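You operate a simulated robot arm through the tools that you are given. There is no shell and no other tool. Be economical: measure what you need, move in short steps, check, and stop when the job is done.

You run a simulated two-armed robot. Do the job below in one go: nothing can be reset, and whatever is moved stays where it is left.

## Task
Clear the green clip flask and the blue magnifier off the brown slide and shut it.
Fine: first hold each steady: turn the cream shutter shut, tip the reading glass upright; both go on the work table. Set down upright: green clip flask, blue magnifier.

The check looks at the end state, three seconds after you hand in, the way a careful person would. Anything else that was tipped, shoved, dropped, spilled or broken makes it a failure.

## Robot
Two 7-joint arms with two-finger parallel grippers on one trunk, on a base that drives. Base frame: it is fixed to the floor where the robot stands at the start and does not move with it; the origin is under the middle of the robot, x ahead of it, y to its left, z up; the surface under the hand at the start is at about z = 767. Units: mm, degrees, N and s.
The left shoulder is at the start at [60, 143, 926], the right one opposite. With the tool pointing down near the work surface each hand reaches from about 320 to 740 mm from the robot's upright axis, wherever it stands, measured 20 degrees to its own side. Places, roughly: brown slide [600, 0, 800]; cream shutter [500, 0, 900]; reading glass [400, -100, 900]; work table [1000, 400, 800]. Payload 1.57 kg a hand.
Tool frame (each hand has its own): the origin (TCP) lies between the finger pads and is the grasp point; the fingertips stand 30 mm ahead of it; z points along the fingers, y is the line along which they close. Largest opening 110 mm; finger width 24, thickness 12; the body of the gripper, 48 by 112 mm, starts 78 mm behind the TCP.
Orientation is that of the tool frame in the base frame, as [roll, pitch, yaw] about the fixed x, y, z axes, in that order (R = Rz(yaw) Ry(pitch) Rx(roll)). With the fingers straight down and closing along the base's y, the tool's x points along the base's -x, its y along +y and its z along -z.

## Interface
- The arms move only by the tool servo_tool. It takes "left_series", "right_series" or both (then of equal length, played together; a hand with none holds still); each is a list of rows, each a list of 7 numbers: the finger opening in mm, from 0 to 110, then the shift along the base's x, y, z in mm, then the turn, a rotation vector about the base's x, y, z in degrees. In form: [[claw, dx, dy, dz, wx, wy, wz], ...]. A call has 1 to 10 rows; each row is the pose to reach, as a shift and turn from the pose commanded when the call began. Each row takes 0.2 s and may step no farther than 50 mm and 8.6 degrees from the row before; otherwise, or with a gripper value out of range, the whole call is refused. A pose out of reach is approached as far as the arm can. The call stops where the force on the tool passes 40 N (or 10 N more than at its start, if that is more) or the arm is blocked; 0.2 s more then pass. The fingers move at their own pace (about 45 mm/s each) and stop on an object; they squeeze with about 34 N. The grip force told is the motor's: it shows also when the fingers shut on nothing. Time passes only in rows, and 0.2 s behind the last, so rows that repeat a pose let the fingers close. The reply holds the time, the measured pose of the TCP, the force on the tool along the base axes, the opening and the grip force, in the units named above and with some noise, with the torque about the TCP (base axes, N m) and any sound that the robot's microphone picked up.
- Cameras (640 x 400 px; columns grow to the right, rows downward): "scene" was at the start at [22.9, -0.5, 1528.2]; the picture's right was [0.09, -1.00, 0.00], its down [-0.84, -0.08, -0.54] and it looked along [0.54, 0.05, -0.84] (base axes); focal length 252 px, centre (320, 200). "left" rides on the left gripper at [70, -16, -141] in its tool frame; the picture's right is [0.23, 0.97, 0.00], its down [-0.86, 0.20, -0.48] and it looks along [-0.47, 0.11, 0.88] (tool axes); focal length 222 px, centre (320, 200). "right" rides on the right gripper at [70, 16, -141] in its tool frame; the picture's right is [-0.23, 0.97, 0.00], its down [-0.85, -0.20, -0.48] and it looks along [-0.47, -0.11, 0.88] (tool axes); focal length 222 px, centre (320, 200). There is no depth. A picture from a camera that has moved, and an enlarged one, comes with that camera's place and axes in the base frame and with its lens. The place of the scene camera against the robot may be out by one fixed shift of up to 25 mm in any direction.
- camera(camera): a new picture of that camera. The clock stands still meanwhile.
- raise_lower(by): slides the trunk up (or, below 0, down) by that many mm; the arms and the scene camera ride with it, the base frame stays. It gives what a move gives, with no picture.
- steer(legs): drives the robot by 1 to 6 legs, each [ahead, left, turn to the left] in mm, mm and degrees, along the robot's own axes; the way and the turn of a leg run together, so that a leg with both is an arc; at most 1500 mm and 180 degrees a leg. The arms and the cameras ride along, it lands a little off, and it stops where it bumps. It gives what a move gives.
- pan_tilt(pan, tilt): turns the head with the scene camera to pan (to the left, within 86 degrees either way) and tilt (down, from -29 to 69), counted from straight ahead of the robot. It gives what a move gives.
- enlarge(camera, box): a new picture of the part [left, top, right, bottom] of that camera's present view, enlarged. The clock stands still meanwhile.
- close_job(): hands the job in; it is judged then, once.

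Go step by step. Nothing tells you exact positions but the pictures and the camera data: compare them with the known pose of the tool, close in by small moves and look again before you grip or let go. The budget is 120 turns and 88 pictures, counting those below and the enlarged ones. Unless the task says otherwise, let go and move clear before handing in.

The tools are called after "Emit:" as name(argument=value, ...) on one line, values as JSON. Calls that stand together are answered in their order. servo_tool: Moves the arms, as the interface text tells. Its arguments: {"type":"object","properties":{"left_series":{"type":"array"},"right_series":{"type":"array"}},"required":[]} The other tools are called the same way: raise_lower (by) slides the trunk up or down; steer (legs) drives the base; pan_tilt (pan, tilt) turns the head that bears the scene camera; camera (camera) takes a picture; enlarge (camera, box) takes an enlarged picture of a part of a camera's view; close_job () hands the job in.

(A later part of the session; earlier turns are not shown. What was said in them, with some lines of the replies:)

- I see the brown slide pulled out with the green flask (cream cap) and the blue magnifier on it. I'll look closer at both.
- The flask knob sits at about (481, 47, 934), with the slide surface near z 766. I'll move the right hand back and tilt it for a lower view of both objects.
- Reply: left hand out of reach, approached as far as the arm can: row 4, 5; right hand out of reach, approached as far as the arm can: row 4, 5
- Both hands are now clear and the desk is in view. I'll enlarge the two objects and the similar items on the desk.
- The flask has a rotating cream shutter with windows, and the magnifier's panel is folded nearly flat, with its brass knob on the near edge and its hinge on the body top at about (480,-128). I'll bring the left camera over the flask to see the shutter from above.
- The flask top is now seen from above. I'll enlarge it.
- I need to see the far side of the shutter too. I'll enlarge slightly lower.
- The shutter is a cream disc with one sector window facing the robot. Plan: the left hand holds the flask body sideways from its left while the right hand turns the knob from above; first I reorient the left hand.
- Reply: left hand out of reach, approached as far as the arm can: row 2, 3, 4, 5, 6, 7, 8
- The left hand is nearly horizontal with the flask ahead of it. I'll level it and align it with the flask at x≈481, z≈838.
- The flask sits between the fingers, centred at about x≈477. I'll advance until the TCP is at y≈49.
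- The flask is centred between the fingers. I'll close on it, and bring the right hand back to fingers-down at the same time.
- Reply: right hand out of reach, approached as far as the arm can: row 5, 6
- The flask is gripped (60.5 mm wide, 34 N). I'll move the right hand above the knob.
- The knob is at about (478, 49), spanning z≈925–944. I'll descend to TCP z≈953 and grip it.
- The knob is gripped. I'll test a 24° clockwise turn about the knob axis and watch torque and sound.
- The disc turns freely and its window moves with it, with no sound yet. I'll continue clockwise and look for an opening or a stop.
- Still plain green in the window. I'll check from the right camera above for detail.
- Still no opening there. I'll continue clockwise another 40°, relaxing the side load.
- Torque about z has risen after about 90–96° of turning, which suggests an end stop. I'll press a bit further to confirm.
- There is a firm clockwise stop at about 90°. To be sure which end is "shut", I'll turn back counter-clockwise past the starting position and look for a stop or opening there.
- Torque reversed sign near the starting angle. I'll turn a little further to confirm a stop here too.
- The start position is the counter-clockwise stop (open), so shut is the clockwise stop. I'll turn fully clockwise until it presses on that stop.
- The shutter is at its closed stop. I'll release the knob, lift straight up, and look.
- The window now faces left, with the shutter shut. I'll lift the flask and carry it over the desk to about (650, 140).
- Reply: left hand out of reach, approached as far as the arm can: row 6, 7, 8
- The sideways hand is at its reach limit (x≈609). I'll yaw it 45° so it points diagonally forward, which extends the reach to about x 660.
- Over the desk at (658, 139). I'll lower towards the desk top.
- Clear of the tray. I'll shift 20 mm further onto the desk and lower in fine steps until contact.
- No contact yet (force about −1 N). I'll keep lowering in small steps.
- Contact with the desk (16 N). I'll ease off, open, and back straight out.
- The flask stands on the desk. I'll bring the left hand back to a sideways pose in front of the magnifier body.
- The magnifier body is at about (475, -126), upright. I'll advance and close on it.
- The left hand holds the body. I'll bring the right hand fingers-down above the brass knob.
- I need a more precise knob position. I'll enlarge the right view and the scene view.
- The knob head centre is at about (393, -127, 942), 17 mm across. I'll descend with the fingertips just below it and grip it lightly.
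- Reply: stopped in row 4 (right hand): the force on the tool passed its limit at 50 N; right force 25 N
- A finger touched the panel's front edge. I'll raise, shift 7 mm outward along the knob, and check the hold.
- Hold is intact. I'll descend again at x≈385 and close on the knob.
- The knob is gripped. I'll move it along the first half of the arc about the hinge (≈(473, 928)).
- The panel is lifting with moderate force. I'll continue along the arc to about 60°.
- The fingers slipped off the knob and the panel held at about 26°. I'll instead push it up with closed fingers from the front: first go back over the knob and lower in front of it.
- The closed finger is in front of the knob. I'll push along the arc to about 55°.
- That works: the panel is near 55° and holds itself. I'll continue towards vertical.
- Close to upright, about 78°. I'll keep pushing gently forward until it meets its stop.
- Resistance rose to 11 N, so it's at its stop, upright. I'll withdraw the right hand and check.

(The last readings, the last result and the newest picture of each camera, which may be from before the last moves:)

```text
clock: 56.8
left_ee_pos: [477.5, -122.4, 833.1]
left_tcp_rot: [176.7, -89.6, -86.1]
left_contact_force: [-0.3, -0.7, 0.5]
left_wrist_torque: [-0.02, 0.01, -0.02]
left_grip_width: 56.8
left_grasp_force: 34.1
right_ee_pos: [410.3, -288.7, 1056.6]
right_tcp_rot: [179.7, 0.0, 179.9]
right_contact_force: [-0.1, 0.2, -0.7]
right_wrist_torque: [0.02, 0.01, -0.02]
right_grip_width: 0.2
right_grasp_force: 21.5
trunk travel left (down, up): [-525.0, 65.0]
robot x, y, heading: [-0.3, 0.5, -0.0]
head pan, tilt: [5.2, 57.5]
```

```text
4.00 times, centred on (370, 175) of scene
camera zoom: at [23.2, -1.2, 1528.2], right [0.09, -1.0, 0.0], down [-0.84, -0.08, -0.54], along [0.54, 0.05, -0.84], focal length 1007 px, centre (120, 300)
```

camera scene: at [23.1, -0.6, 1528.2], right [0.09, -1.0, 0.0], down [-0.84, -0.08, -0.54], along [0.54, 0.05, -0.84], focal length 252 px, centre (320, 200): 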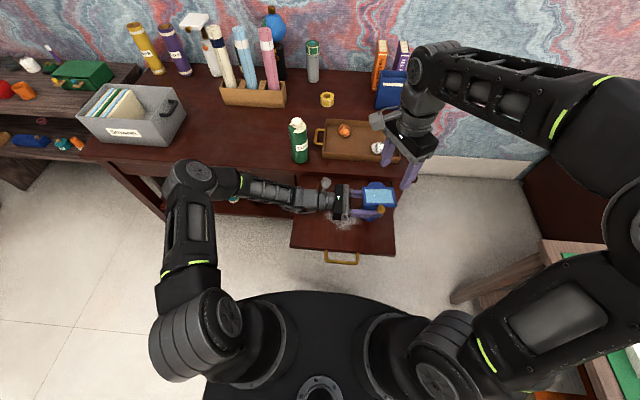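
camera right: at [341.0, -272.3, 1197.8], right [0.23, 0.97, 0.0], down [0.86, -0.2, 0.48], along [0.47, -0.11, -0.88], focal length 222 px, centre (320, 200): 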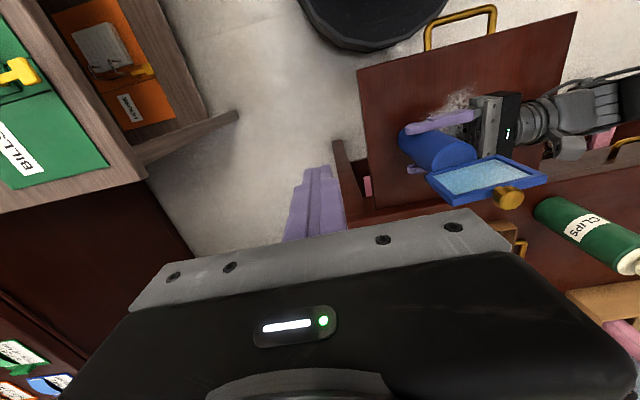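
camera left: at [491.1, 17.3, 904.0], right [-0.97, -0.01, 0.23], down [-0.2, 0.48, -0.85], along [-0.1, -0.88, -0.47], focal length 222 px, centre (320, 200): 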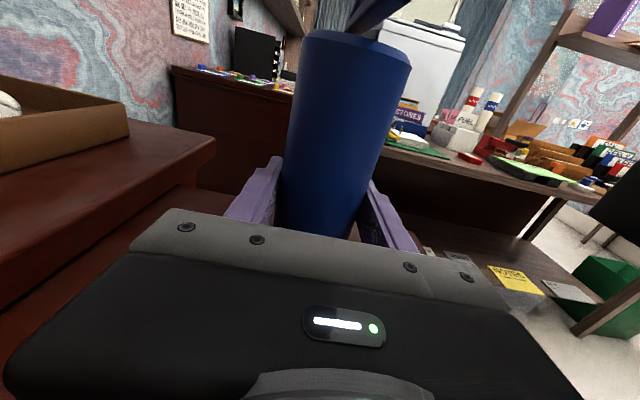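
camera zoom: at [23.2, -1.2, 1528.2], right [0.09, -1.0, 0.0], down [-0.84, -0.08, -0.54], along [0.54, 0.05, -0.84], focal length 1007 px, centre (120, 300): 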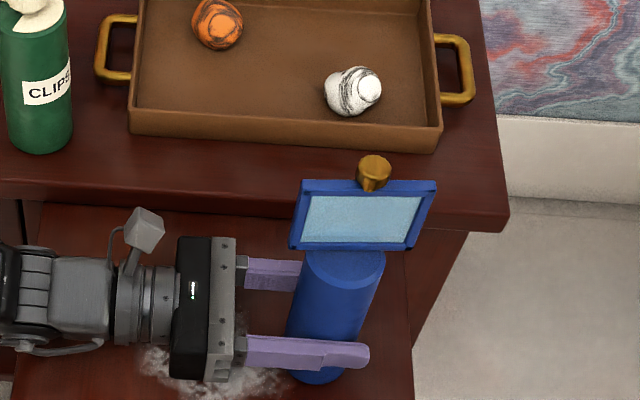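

The knob is now at about (476, -126, 1016), directly above the body: the glass is upright. I'll lift the magnifier and swing it toward the desk left of the flask.

Emit:
servo_tool(left_series=[[40, 0, 0, 25, 0, 0, 0], [40, 0, 0, 60, 0, 0, 0], [40, 0, 20, 95, 0, 0, 0], [40, 0, 60, 100, 0, 0, 0], [40, 0, 105, 100, 0, 0, 0], [40, 0, 150, 100, 0, 0, 5], [40, 0, 195, 100, 0, 0, 10], [40, 0, 240, 100, 0, 0, 15], [40, 5, 285, 100, 0, 0, 20], [40, 10, 330, 100, 0, 0, 25]])

```text
clock: 59.0
left_ee_pos: [484.1, 208.5, 934.3]
left_tcp_rot: [175.1, -89.7, -59.5]
left_contact_force: [0.0, 0.9, -3.4]
left_wrist_torque: [0.0, 0.05, 0.02]
left_grip_width: 56.9
left_grasp_force: 33.9
right_ee_pos: [410.8, -286.8, 1056.0]
right_tcp_rot: [179.8, 0.0, 179.9]
right_contact_force: [-0.2, 0.4, 0.2]
right_wrist_torque: [0.01, -0.02, -0.01]
right_grip_width: 0.0
right_grasp_force: 21.1
trunk travel left (down, up): [-525.0, 65.0]
robot x, y, heading: [0.8, -2.6, 0.3]
head pan, tilt: [5.2, 57.5]
```

Emit:
servo_tool(left_series=[[40, 25, 25, 0, 0, 0, 7], [40, 55, 50, 0, 0, 0, 14], [40, 90, 72, 0, 0, 0, 20], [40, 130, 76, 0, 0, 0, 25], [40, 165, 76, -10, 0, 0, 30], [40, 182, 76, -20, 0, 0, 30], [40, 182, 76, -20, 0, 0, 30]])

Emit:
enlarge(camera="scene", box=[200, 80, 360, 205])

```text
clock: 60.6
left_ee_pos: [669.9, 282.5, 913.9]
left_tcp_rot: [178.7, -89.6, -33.0]
left_contact_force: [-0.6, -0.3, -2.6]
left_wrist_torque: [0.01, -0.02, -0.02]
left_grip_width: 56.9
left_grasp_force: 34.2
right_ee_pos: [410.3, -286.3, 1057.6]
right_tcp_rot: [179.8, 0.0, 179.9]
right_contact_force: [0.8, 0.1, 0.2]
right_wrist_torque: [0.0, -0.01, 0.04]
right_grip_width: 0.1
right_grasp_force: 21.2
trunk travel left (down, up): [-525.0, 65.0]
robot x, y, heading: [-0.8, -2.9, 0.0]
head pan, tilt: [5.2, 57.5]
```

```text
3.20 times, centred on (280, 142) of scene
camera zoom: at [23.1, -0.5, 1528.2], right [0.09, -1.0, 0.0], down [-0.84, -0.08, -0.54], along [0.54, 0.05, -0.84], focal length 806 px, centre (448, 384)
```

zoom: 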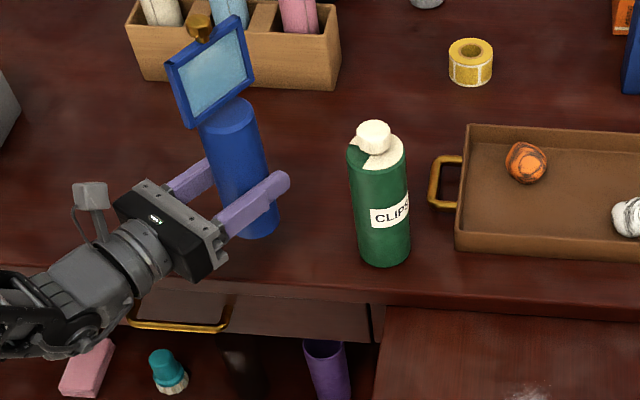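

Free spot with good clearance. I'll lower to just above the desk, then in fine steps.

Emit:
servo_tool(left_series=[[40, 0, 0, -18, 0, 0, 0], [40, 0, 0, -36, 0, 0, 0], [40, 0, 0, -43, 0, 0, 0], [40, 0, 0, -45, 0, 0, 0], [40, 0, 0, -47, 0, 0, 0], [40, 0, 0, -47, 0, 0, 0]])

Emit:
servo_tool(left_series=[[40, 0, 0, -1, 0, 0, 0], [40, 0, 0, -2, 0, 0, 0], [40, 0, 0, -3, 0, 0, 0], [40, 0, 0, -3, 0, 0, 0]])

```text
clock: 62.0
left_ee_pos: [669.2, 283.1, 867.0]
left_tcp_rot: [-172.5, -89.8, -41.8]
left_contact_force: [0.5, 1.0, 2.0]
left_wrist_torque: [0.05, 0.15, -0.06]
left_grip_width: 56.9
left_grasp_force: 34.1
right_ee_pos: [410.9, -288.3, 1057.3]
right_tcp_rot: [179.8, 0.0, 179.9]
right_contact_force: [-0.3, 0.0, 0.6]
right_wrist_torque: [0.01, -0.01, 0.01]
right_grip_width: 0.0
right_grasp_force: 22.1
trunk travel left (down, up): [-525.0, 65.0]
robot x, y, heading: [-1.4, 1.0, -0.1]
head pan, tilt: [5.2, 57.5]
```

```text
clock: 63.0
left_ee_pos: [669.8, 282.3, 865.0]
left_tcp_rot: [-153.7, -89.8, -60.6]
left_contact_force: [5.9, 3.1, 16.3]
left_wrist_torque: [0.17, 0.22, -0.14]
left_grip_width: 57.1
left_grasp_force: 34.3
right_ee_pos: [410.0, -286.7, 1057.9]
right_tcp_rot: [179.9, 0.0, 179.9]
right_contact_force: [0.1, -0.9, 0.4]
right_wrist_torque: [0.02, -0.01, 0.01]
right_grip_width: 0.1
right_grasp_force: 20.5
trunk travel left (down, up): [-525.0, 65.0]
robot x, y, heading: [-1.1, 0.9, 0.0]
head pan, tilt: [5.2, 57.5]
```

Contact again. I'll ease off, open, and back out along the approach line.

Emit:
servo_tool(left_series=[[40, 0, 0, 1.5, 0, 0, 0], [75, 0, 0, 1.5, 0, 0, 0], [100, 0, 0, 1.5, 0, 0, 0], [100, 0, 0, 1.5, 0, 0, 0], [100, -16, 11, 1.5, 0, 0, 0], [100, -40, 28, 1.5, 0, 0, 0], [100, -70, 48, 2, 0, 0, 0], [100, -100, 69, 2, 0, 0, 0], [100, -135, 90, 2, 0, 0, 0]])

Emit:
camera(camera="scene")

Emit:
enlarge(camera="scene", box=[200, 80, 360, 205])

```text
clock: 65.0
left_ee_pos: [534.5, 375.1, 865.7]
left_tcp_rot: [173.9, -89.7, -28.5]
left_contact_force: [0.3, 0.4, -0.2]
left_wrist_torque: [-0.04, 0.01, -0.01]
left_grip_width: 99.8
left_grasp_force: 0.2
right_ee_pos: [410.4, -287.3, 1057.5]
right_tcp_rot: [179.9, 0.1, 179.8]
right_contact_force: [0.7, 0.8, -0.8]
right_wrist_torque: [0.02, -0.03, 0.02]
right_grip_width: 0.0
right_grasp_force: 21.1
trunk travel left (down, up): [-525.0, 65.0]
robot x, y, heading: [-4.6, 0.4, -0.0]
head pan, tilt: [5.2, 57.5]
```

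```text
20 pictures are left
camera scene: at [22.4, -0.3, 1528.3], right [0.09, -1.0, 0.0], down [-0.84, -0.08, -0.54], along [0.54, 0.05, -0.84], focal length 252 px, centre (320, 200)
```

scene: 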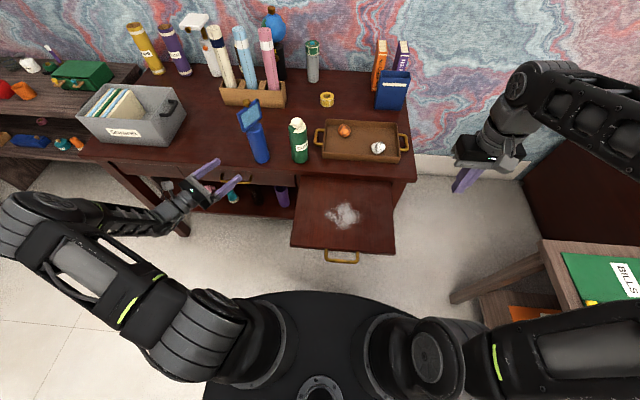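

```text
3.20 times, centred on (280, 142) of scene
camera zoom: at [22.4, -0.3, 1528.3], right [0.09, -1.0, 0.0], down [-0.84, -0.08, -0.54], along [0.54, 0.05, -0.84], focal length 806 px, centre (448, 384)
```

zoom: 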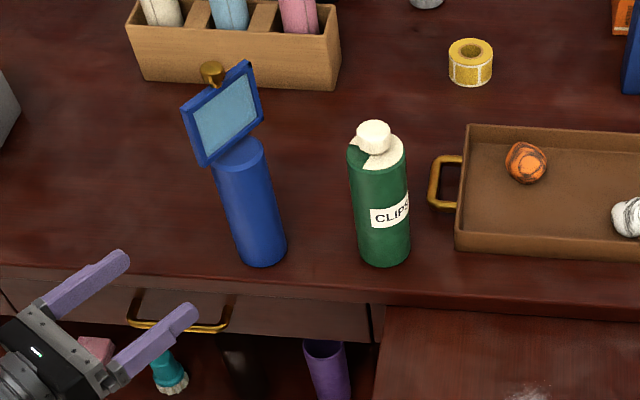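

Both stand upright on the desk. Next I'll shut the slide: back up 150 mm so a hand can get in front of its edge.

Emit:
steer(legs=[[-150, 0, 0]])

Emit:
camera(camera="scene")

```text
clock: 66.3
left_ee_pos: [385.3, 374.1, 866.2]
left_tcp_rot: [-177.4, -89.8, -37.0]
left_contact_force: [-0.8, -0.2, 0.6]
left_wrist_torque: [0.02, 0.0, 0.04]
left_grip_width: 100.2
left_grasp_force: 0.0
right_ee_pos: [261.2, -287.8, 1057.2]
right_tcp_rot: [179.8, 0.0, 179.8]
right_contact_force: [-0.2, 0.2, 0.3]
right_wrist_torque: [0.01, -0.01, 0.01]
right_grip_width: 0.0
right_grasp_force: 21.6
trunk travel left (down, up): [-525.0, 65.0]
robot x, y, heading: [-149.9, -0.5, 0.1]
head pan, tilt: [5.2, 57.5]
```

```text
18 pictures are left
camera scene: at [-127.3, -0.5, 1528.3], right [0.09, -1.0, 0.0], down [-0.84, -0.07, -0.54], along [0.54, 0.05, -0.84], focal length 252 px, centre (320, 200)
```

scene: 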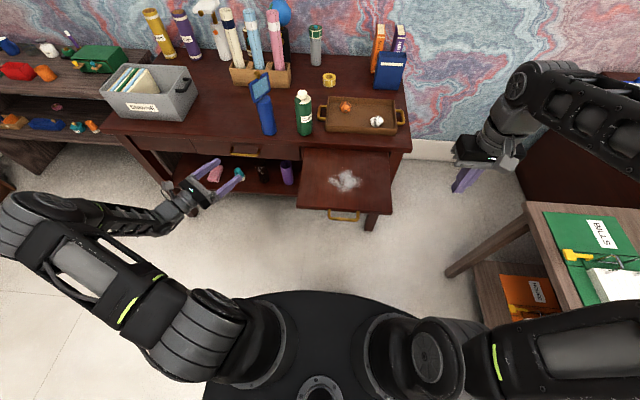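

The slide front edge is at x≈340 with its handle near y≈-41. I'll bring the right hand, fingers closed and pitched forward 30°, in front of the handle.

Emit:
servo_tool(right_series=[[0, -5, 30, -34, 0, -7.5, 0], [0, -5, 60, -69, 0, -15, 0], [0, -5, 92, -104, 0, -22.5, 0], [0, -5, 123, -139, 0, -30, 0], [0, -5, 154, -174, 0, -30, 0], [0, -5, 185, -209, 0, -30, 0], [0, -5, 216, -244, 0, -30, 0], [0, -5, 246, -276, 0, -30, 0], [0, -5, 246, -276, 0, -30, 0]])

Emit:
enlarge(camera="scene", box=[280, 140, 440, 240])

Emit:
camera(camera="right")

```text
clock: 68.3
left_ee_pos: [386.3, 374.6, 866.3]
left_tcp_rot: [177.6, -89.6, -31.9]
left_contact_force: [-0.4, 0.3, 0.3]
left_wrist_torque: [0.0, 0.02, -0.01]
left_grip_width: 100.1
left_grasp_force: 0.1
right_ee_pos: [259.0, -41.4, 783.6]
right_tcp_rot: [179.7, 29.9, 179.7]
right_contact_force: [-0.2, 0.1, -0.6]
right_wrist_torque: [0.02, 0.02, -0.02]
right_grip_width: 0.0
right_grasp_force: 21.2
right hand out of reach, approached as far as the arm can: row 4, 5, 6
trunk travel left (down, up): [-525.0, 65.0]
robot x, y, heading: [-151.2, 1.5, -0.2]
head pan, tilt: [5.2, 57.5]
```

```text
4.00 times, centred on (360, 190) of scene
camera zoom: at [-126.0, -0.6, 1528.3], right [0.09, -1.0, 0.0], down [-0.84, -0.07, -0.54], along [0.54, 0.05, -0.84], focal length 1007 px, centre (160, 240)
```

zoom: 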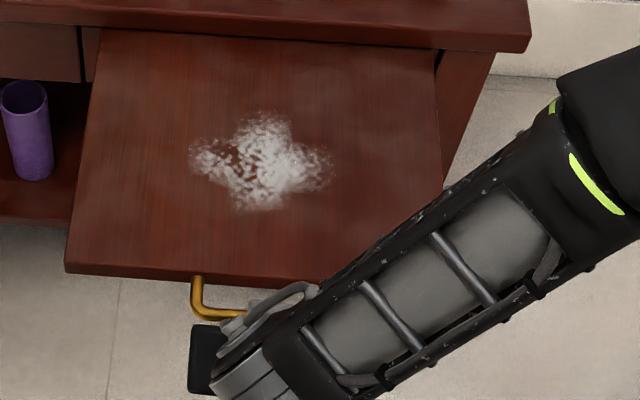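

```text
16 pictures are left
camera right: at [128.2, -25.9, 869.4], right [0.2, 0.97, 0.12], down [0.5, -0.2, 0.84], along [0.84, -0.11, -0.53], focal length 222 px, centre (320, 200)
```

right: 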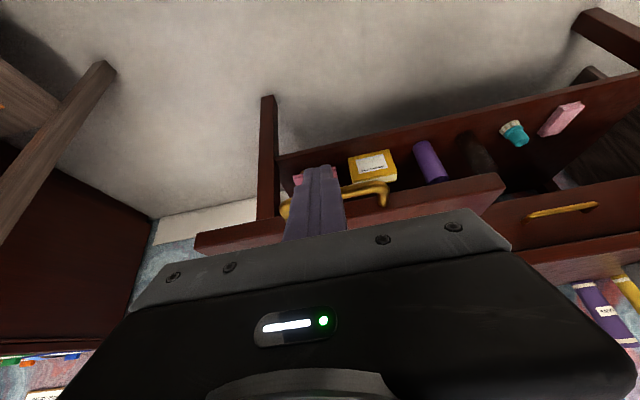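

The fingertips are right in front of the handle bar (z≈754). I'll lower 10 mm and push forward.

Emit:
servo_tool(right_series=[[0, 0, 0, -10, 0, 0, 0], [0, 12, 0, -10, 0, 0, 0], [0, 24, 0, -10, 0, 0, 0], [0, 36, 0, -10, 0, 0, 0], [0, 48, 0, -10, 0, 0, 0], [0, 60, 0, -10, 0, 0, 0], [0, 75, 0, -10, 0, 0, 0], [0, 90, 0, -10, 0, 0, 0]])

Emit:
enlarge(camera="scene", box=[280, 110, 440, 230])

```text
clock: 70.1
left_ee_pos: [386.7, 374.2, 864.7]
left_tcp_rot: [175.7, -89.6, -30.1]
left_contact_force: [0.1, 0.5, 0.2]
left_wrist_torque: [0.02, 0.01, 0.0]
left_grip_width: 100.3
left_grasp_force: 0.0
right_ee_pos: [349.0, -43.2, 770.7]
right_tcp_rot: [179.7, 30.0, 179.7]
right_contact_force: [-0.1, -0.2, 0.0]
right_wrist_torque: [0.05, -0.03, -0.01]
right_grip_width: 0.2
right_grasp_force: 21.3
trunk travel left (down, up): [-525.0, 65.0]
robot x, y, heading: [-147.6, -3.0, 0.0]
head pan, tilt: [5.2, 57.5]
```

```text
3.33 times, centred on (360, 170) of scene
camera zoom: at [-125.5, -0.5, 1528.3], right [0.09, -1.0, 0.0], down [-0.84, -0.07, -0.54], along [0.54, 0.05, -0.84], focal length 839 px, centre (187, 300)
```

zoom: 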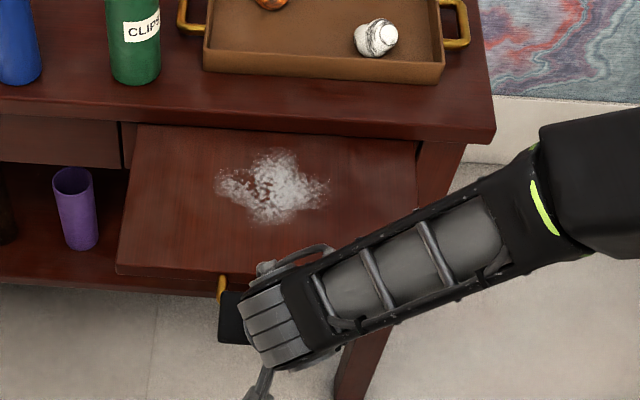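

The slide is moving in smoothly with low force. I'll keep pushing.

Emit:
servo_tool(right_series=[[0, 15, 0, 0, 0, 0, 0], [0, 30, 0, 0, 0, 0, 0], [0, 45, 0, 0, 0, 0, 0], [0, 60, 0, 0, 0, 0, 0], [0, 75, 0, 0, 0, 0, 0], [0, 90, 0, 0, 0, 0, 0], [0, 105, 0, 0, 0, 0, 0], [0, 120, 0, 0, 0, 0, 0], [0, 130, 0, 0, 0, 0, 0], [0, 140, 0, 0, 0, 0, 0]])

Emit:
enlarge(camera="scene", box=[260, 90, 420, 210])

```text
clock: 72.3
left_ee_pos: [385.8, 375.2, 865.1]
left_tcp_rot: [176.6, -89.6, -31.0]
left_contact_force: [0.2, 0.4, 0.7]
left_wrist_torque: [0.01, 0.01, -0.01]
left_grip_width: 99.8
left_grasp_force: 0.1
right_ee_pos: [488.5, -42.0, 770.1]
right_tcp_rot: [179.7, 30.0, 179.7]
right_contact_force: [-0.8, -0.2, -0.9]
right_wrist_torque: [0.0, 0.06, 0.0]
right_grip_width: 0.1
right_grasp_force: 21.5
trunk travel left (down, up): [-525.0, 65.0]
robot x, y, heading: [-148.3, 0.6, -0.0]
head pan, tilt: [5.2, 57.5]
```

```text
3.33 times, centred on (340, 150) of scene
camera zoom: at [-125.7, -0.5, 1528.3], right [0.09, -1.0, 0.0], down [-0.84, -0.07, -0.54], along [0.54, 0.05, -0.84], focal length 839 px, centre (253, 367)
```

zoom: 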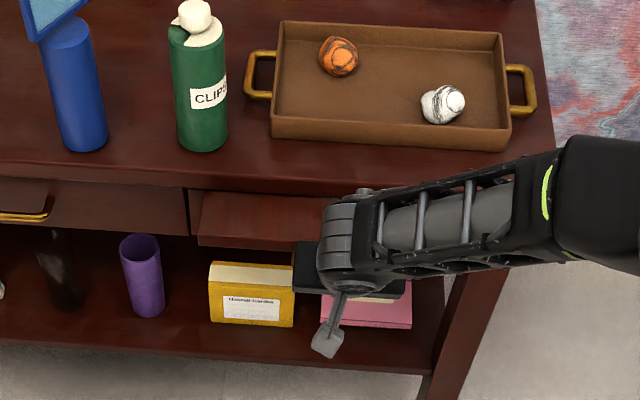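

About 60 mm remains. I'll push on in smaller steps until it meets its stop.

Emit:
servo_tool(right_series=[[0, 10, 0, 0, 0, 0, 0], [0, 20, 0, 0, 0, 0, 0], [0, 30, 0, 0, 0, 0, 0], [0, 38, 0, 0, 0, 0, 0], [0, 45, 0, 0, 0, 0, 0], [0, 50, 0, 0, 0, 0, 0]])

Emit:
enlarge(camera="scene", box=[260, 90, 420, 210])

```text
clock: 73.7
left_ee_pos: [385.8, 373.8, 865.9]
left_tcp_rot: [175.6, -89.6, -29.9]
left_contact_force: [0.1, 0.1, -0.7]
left_wrist_torque: [0.02, 0.02, -0.05]
left_grip_width: 100.3
left_grasp_force: 0.1
right_ee_pos: [537.1, -40.3, 771.6]
right_tcp_rot: [179.7, 30.0, 179.8]
right_contact_force: [-2.2, 0.7, -2.8]
right_wrist_torque: [0.01, 0.08, 0.0]
right_grip_width: 0.0
right_grasp_force: 21.6
trunk travel left (down, up): [-525.0, 65.0]
robot x, y, heading: [-147.8, 1.6, 0.0]
head pan, tilt: [5.2, 57.5]
```

```text
3.33 times, centred on (340, 150) of scene
camera zoom: at [-125.5, -0.4, 1528.2], right [0.09, -1.0, 0.0], down [-0.84, -0.07, -0.54], along [0.54, 0.05, -0.84], focal length 839 px, centre (253, 367)
```

zoom: 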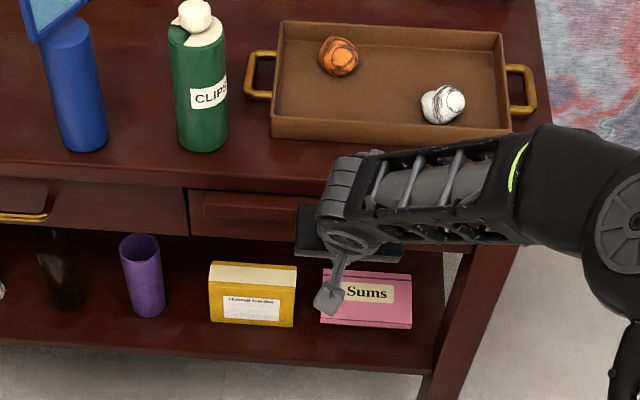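

Only a sliver is left. I'll continue in 4 mm steps.

Emit:
servo_tool(right_series=[[0, 4, 0, 0, 0, 0, 0], [0, 8, 0, 0, 0, 0, 0], [0, 12, 0, 0, 0, 0, 0], [0, 16, 0, 0, 0, 0, 0], [0, 20, 0, 0, 0, 0, 0], [0, 24, 0, 0, 0, 0, 0], [0, 24, 0, 0, 0, 0, 0]])

Emit:
enlarge(camera="scene", box=[260, 90, 420, 210])

```text
clock: 75.3
left_ee_pos: [385.5, 375.3, 866.2]
left_tcp_rot: [176.8, -89.6, -31.2]
left_contact_force: [0.5, 1.3, 0.2]
left_wrist_torque: [0.01, -0.02, 0.0]
left_grip_width: 100.1
left_grasp_force: 0.0
right_ee_pos: [560.0, -40.9, 771.7]
right_tcp_rot: [179.6, 30.0, 179.9]
right_contact_force: [-0.3, 0.0, -1.3]
right_wrist_torque: [0.06, 0.03, -0.01]
right_grip_width: 0.0
right_grasp_force: 21.3
trunk travel left (down, up): [-525.0, 65.0]
robot x, y, heading: [-148.7, 1.2, -0.0]
head pan, tilt: [5.2, 57.5]
```

```text
3.33 times, centred on (340, 150) of scene
camera zoom: at [-125.7, -0.5, 1528.3], right [0.09, -1.0, 0.0], down [-0.84, -0.07, -0.54], along [0.54, 0.05, -0.84], focal length 839 px, centre (253, 367)
```

zoom: 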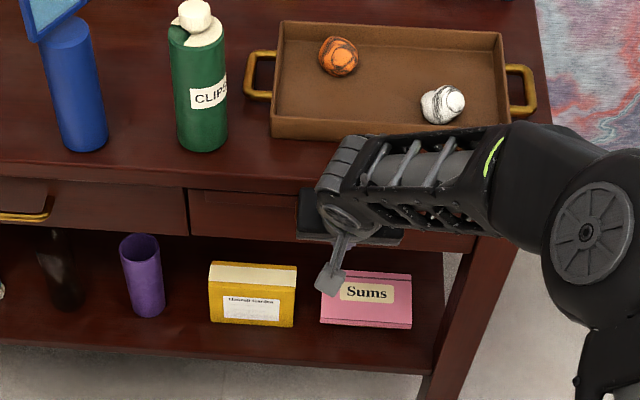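

It looks nearly flush, but there's no stop force yet. I'll push gently until it's felt.

Emit:
servo_tool(right_series=[[0, 3, 0, 0, 0, 0, 0], [0, 6, 0, 0, 0, 0, 0], [0, 9, 0, 0, 0, 0, 0], [0, 9, 0, 0, 0, 0, 0]])

```text
clock: 76.3
left_ee_pos: [386.8, 374.5, 866.1]
left_tcp_rot: [175.7, -89.5, -30.2]
left_contact_force: [0.0, -0.1, -0.2]
left_wrist_torque: [-0.03, -0.03, -0.01]
left_grip_width: 99.8
left_grasp_force: 0.2
right_ee_pos: [569.6, -42.3, 770.9]
right_tcp_rot: [179.7, 30.1, 179.8]
right_contact_force: [-1.8, 0.9, -1.7]
right_wrist_torque: [0.02, 0.1, 0.01]
right_grip_width: 0.0
right_grasp_force: 21.5
trunk travel left (down, up): [-525.0, 65.0]
robot x, y, heading: [-148.5, 1.5, 0.2]
head pan, tilt: [5.2, 57.5]
```

Emit:
servo_tool(right_series=[[0, 3, 0, 0, 0, 0, 0], [0, 6, 0, 0, 0, 0, 0], [0, 9, 0, 0, 0, 0, 0], [0, 12, 0, 0, 0, 0, 0], [0, 12, 0, 0, 0, 0, 0]])

Emit:
enlarge(camera="scene", box=[280, 120, 400, 200])

```text
clock: 77.5
left_ee_pos: [387.5, 373.9, 866.3]
left_tcp_rot: [176.6, -89.6, -31.0]
left_contact_force: [0.5, 0.7, 0.3]
left_wrist_torque: [0.0, 0.03, -0.01]
left_grip_width: 100.0
left_grasp_force: 0.1
right_ee_pos: [580.8, -42.3, 771.2]
right_tcp_rot: [179.7, 30.0, 179.9]
right_contact_force: [-1.8, -0.5, -0.7]
right_wrist_torque: [0.07, 0.04, 0.02]
right_grip_width: 0.0
right_grasp_force: 21.2
trunk travel left (down, up): [-525.0, 65.0]
robot x, y, heading: [-151.2, 0.7, -0.2]
head pan, tilt: [5.2, 57.5]
```

```text
5.00 times, centred on (340, 160) of scene
camera zoom: at [-125.8, -0.5, 1528.2], right [0.09, -1.0, 0.0], down [-0.84, -0.07, -0.54], along [0.54, 0.05, -0.84], focal length 1259 px, centre (220, 400)
```

zoom: 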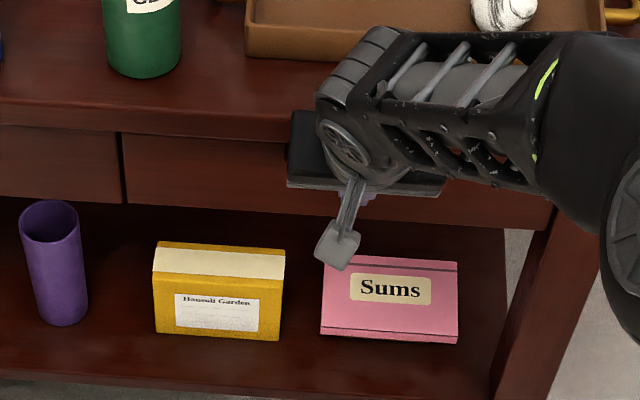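

I'll look with the right camera to see the handle and slide front relative to the desk face.

Emit:
enlarge(camera="right", box=[120, 60, 560, 260])

```text
1.45 times, centred on (340, 160) of right
camera zoom: at [450.7, -25.8, 857.5], right [0.2, 0.97, 0.12], down [0.5, -0.2, 0.84], along [0.84, -0.11, -0.53], focal length 323 px, centre (291, 258)
```

zoom: 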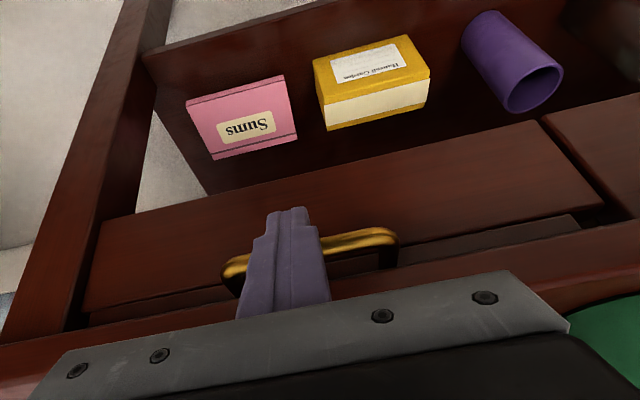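

The slide front is now about level with the apron face (x≈637). I'll push a few more millimetres to find the end stop.

Emit:
servo_tool(right_series=[[0, 2, 0, 0, 0, 0, 0], [0, 4, 0, 0, 0, 0, 0], [0, 6, 0, 0, 0, 0, 0], [0, 8, 0, 0, 0, 0, 0], [0, 8, 0, 0, 0, 0, 0]])

Emit:
enlarge(camera="right", box=[120, 60, 560, 260])

```text
clock: 78.7
left_ee_pos: [385.3, 374.5, 866.7]
left_tcp_rot: [-174.7, -89.7, -39.6]
left_contact_force: [-0.5, -0.4, 0.0]
left_wrist_torque: [0.01, -0.01, 0.02]
left_grip_width: 99.9
left_grasp_force: 0.0
right_ee_pos: [585.6, -42.1, 769.6]
right_tcp_rot: [179.9, 29.7, 179.7]
right_contact_force: [-29.0, 0.3, -5.1]
right_wrist_torque: [-0.18, 0.55, -0.06]
right_grip_width: 0.1
right_grasp_force: 21.3
trunk travel left (down, up): [-525.0, 65.0]
robot x, y, heading: [-143.2, -1.6, -0.2]
head pan, tilt: [5.2, 57.5]
```

```text
1.45 times, centred on (340, 160) of right
camera zoom: at [455.5, -25.7, 856.8], right [0.2, 0.97, 0.11], down [0.51, -0.2, 0.84], along [0.84, -0.11, -0.53], focal length 323 px, centre (291, 258)
```

zoom: 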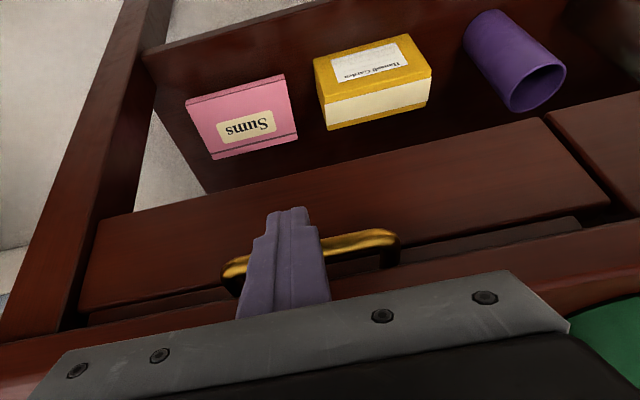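

The stop is reached (29 N through the handle). I'll back away and check everything.

Emit:
servo_tool(right_series=[[0, -10, 0, 0, 0, 0, 0], [0, -40, 0, 0, 0, 0, 0], [0, -85, 0, 0, 0, 0, 0], [0, -130, 0, 0, 0, 0, 0], [0, -170, -20, 0, 0, 0, 0], [0, -200, -50, 10, 0, 0, 0], [0, -200, -90, 20, 0, 0, 0], [0, -200, -130, 30, 0, 0, 0], [0, -200, -170, 40, 0, 0, 0]])

Emit:
camera(camera="scene")

Emit:
enlarge(camera="scene", box=[240, 75, 420, 210])

```text
clock: 80.7
left_ee_pos: [385.3, 374.3, 866.2]
left_tcp_rot: [-178.1, -89.5, -36.5]
left_contact_force: [0.5, -0.9, -0.1]
left_wrist_torque: [-0.01, 0.0, 0.02]
left_grip_width: 100.0
left_grasp_force: 0.0
right_ee_pos: [390.6, -210.7, 810.0]
right_tcp_rot: [179.6, 29.9, 179.9]
right_contact_force: [-0.9, -0.4, -0.7]
right_wrist_torque: [0.0, -0.01, 0.01]
right_grip_width: 0.0
right_grasp_force: 21.2
trunk travel left (down, up): [-525.0, 65.0]
robot x, y, heading: [-149.6, -3.2, 0.1]
head pan, tilt: [5.2, 57.5]
```

```text
8 pictures are left
camera scene: at [-126.0, -1.4, 1528.2], right [0.09, -1.0, 0.0], down [-0.84, -0.07, -0.54], along [0.54, 0.05, -0.84], focal length 252 px, centre (320, 200)
```

scene: 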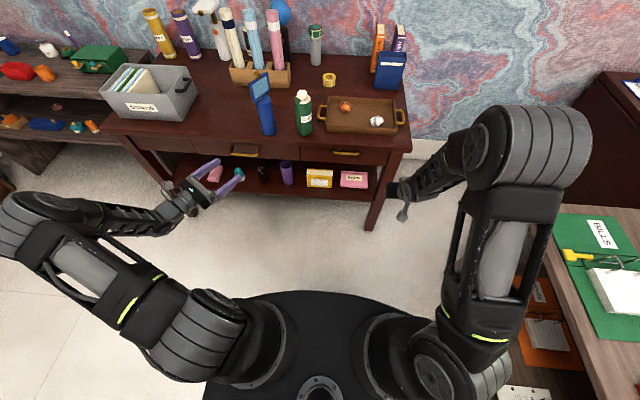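

```text
2.96 times, centred on (330, 142) of scene
camera zoom: at [-126.0, -1.4, 1528.2], right [0.09, -1.0, 0.0], down [-0.84, -0.07, -0.54], along [0.54, 0.05, -0.84], focal length 746 px, centre (290, 370)
```

zoom: 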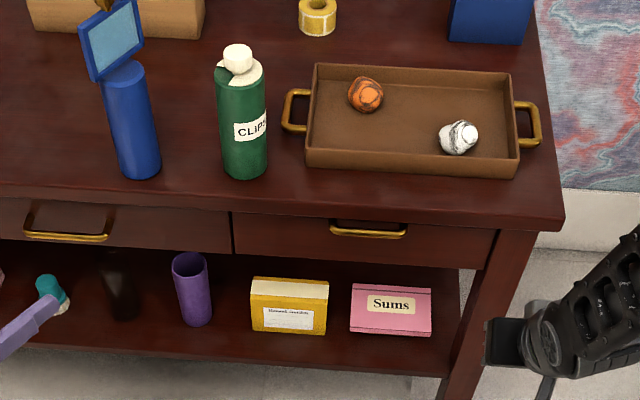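

Both objects stand upright on the desk, the slide is fully in, and the hands are clear. I'll hand in now.

Emit:
close_job()

```text
The job is handed in.
```

The brown slide is cleared and pushed in to its stop. The green clip flask and the blue magnifier both stand upright on the work table, and both hands are clear. I've handed the job in.

- **Flask shutter:** I turned it clockwise to its end stop. No opening was visible to confirm which end is shut; I chose this one because the shutter started at (or within a few degrees of) the other stop.
- **Reading glass:** it is raised to its stop. Before carrying it, I measured its brass knob directly above the body, so the glass is vertical.
- **Contact along the way:** while I was raising the glass, a finger pressed on its frame, the force limit (50 N) stopped the move, and the fingers later slipped off the knob. I saw no damage. I then pushed the glass up from the front.
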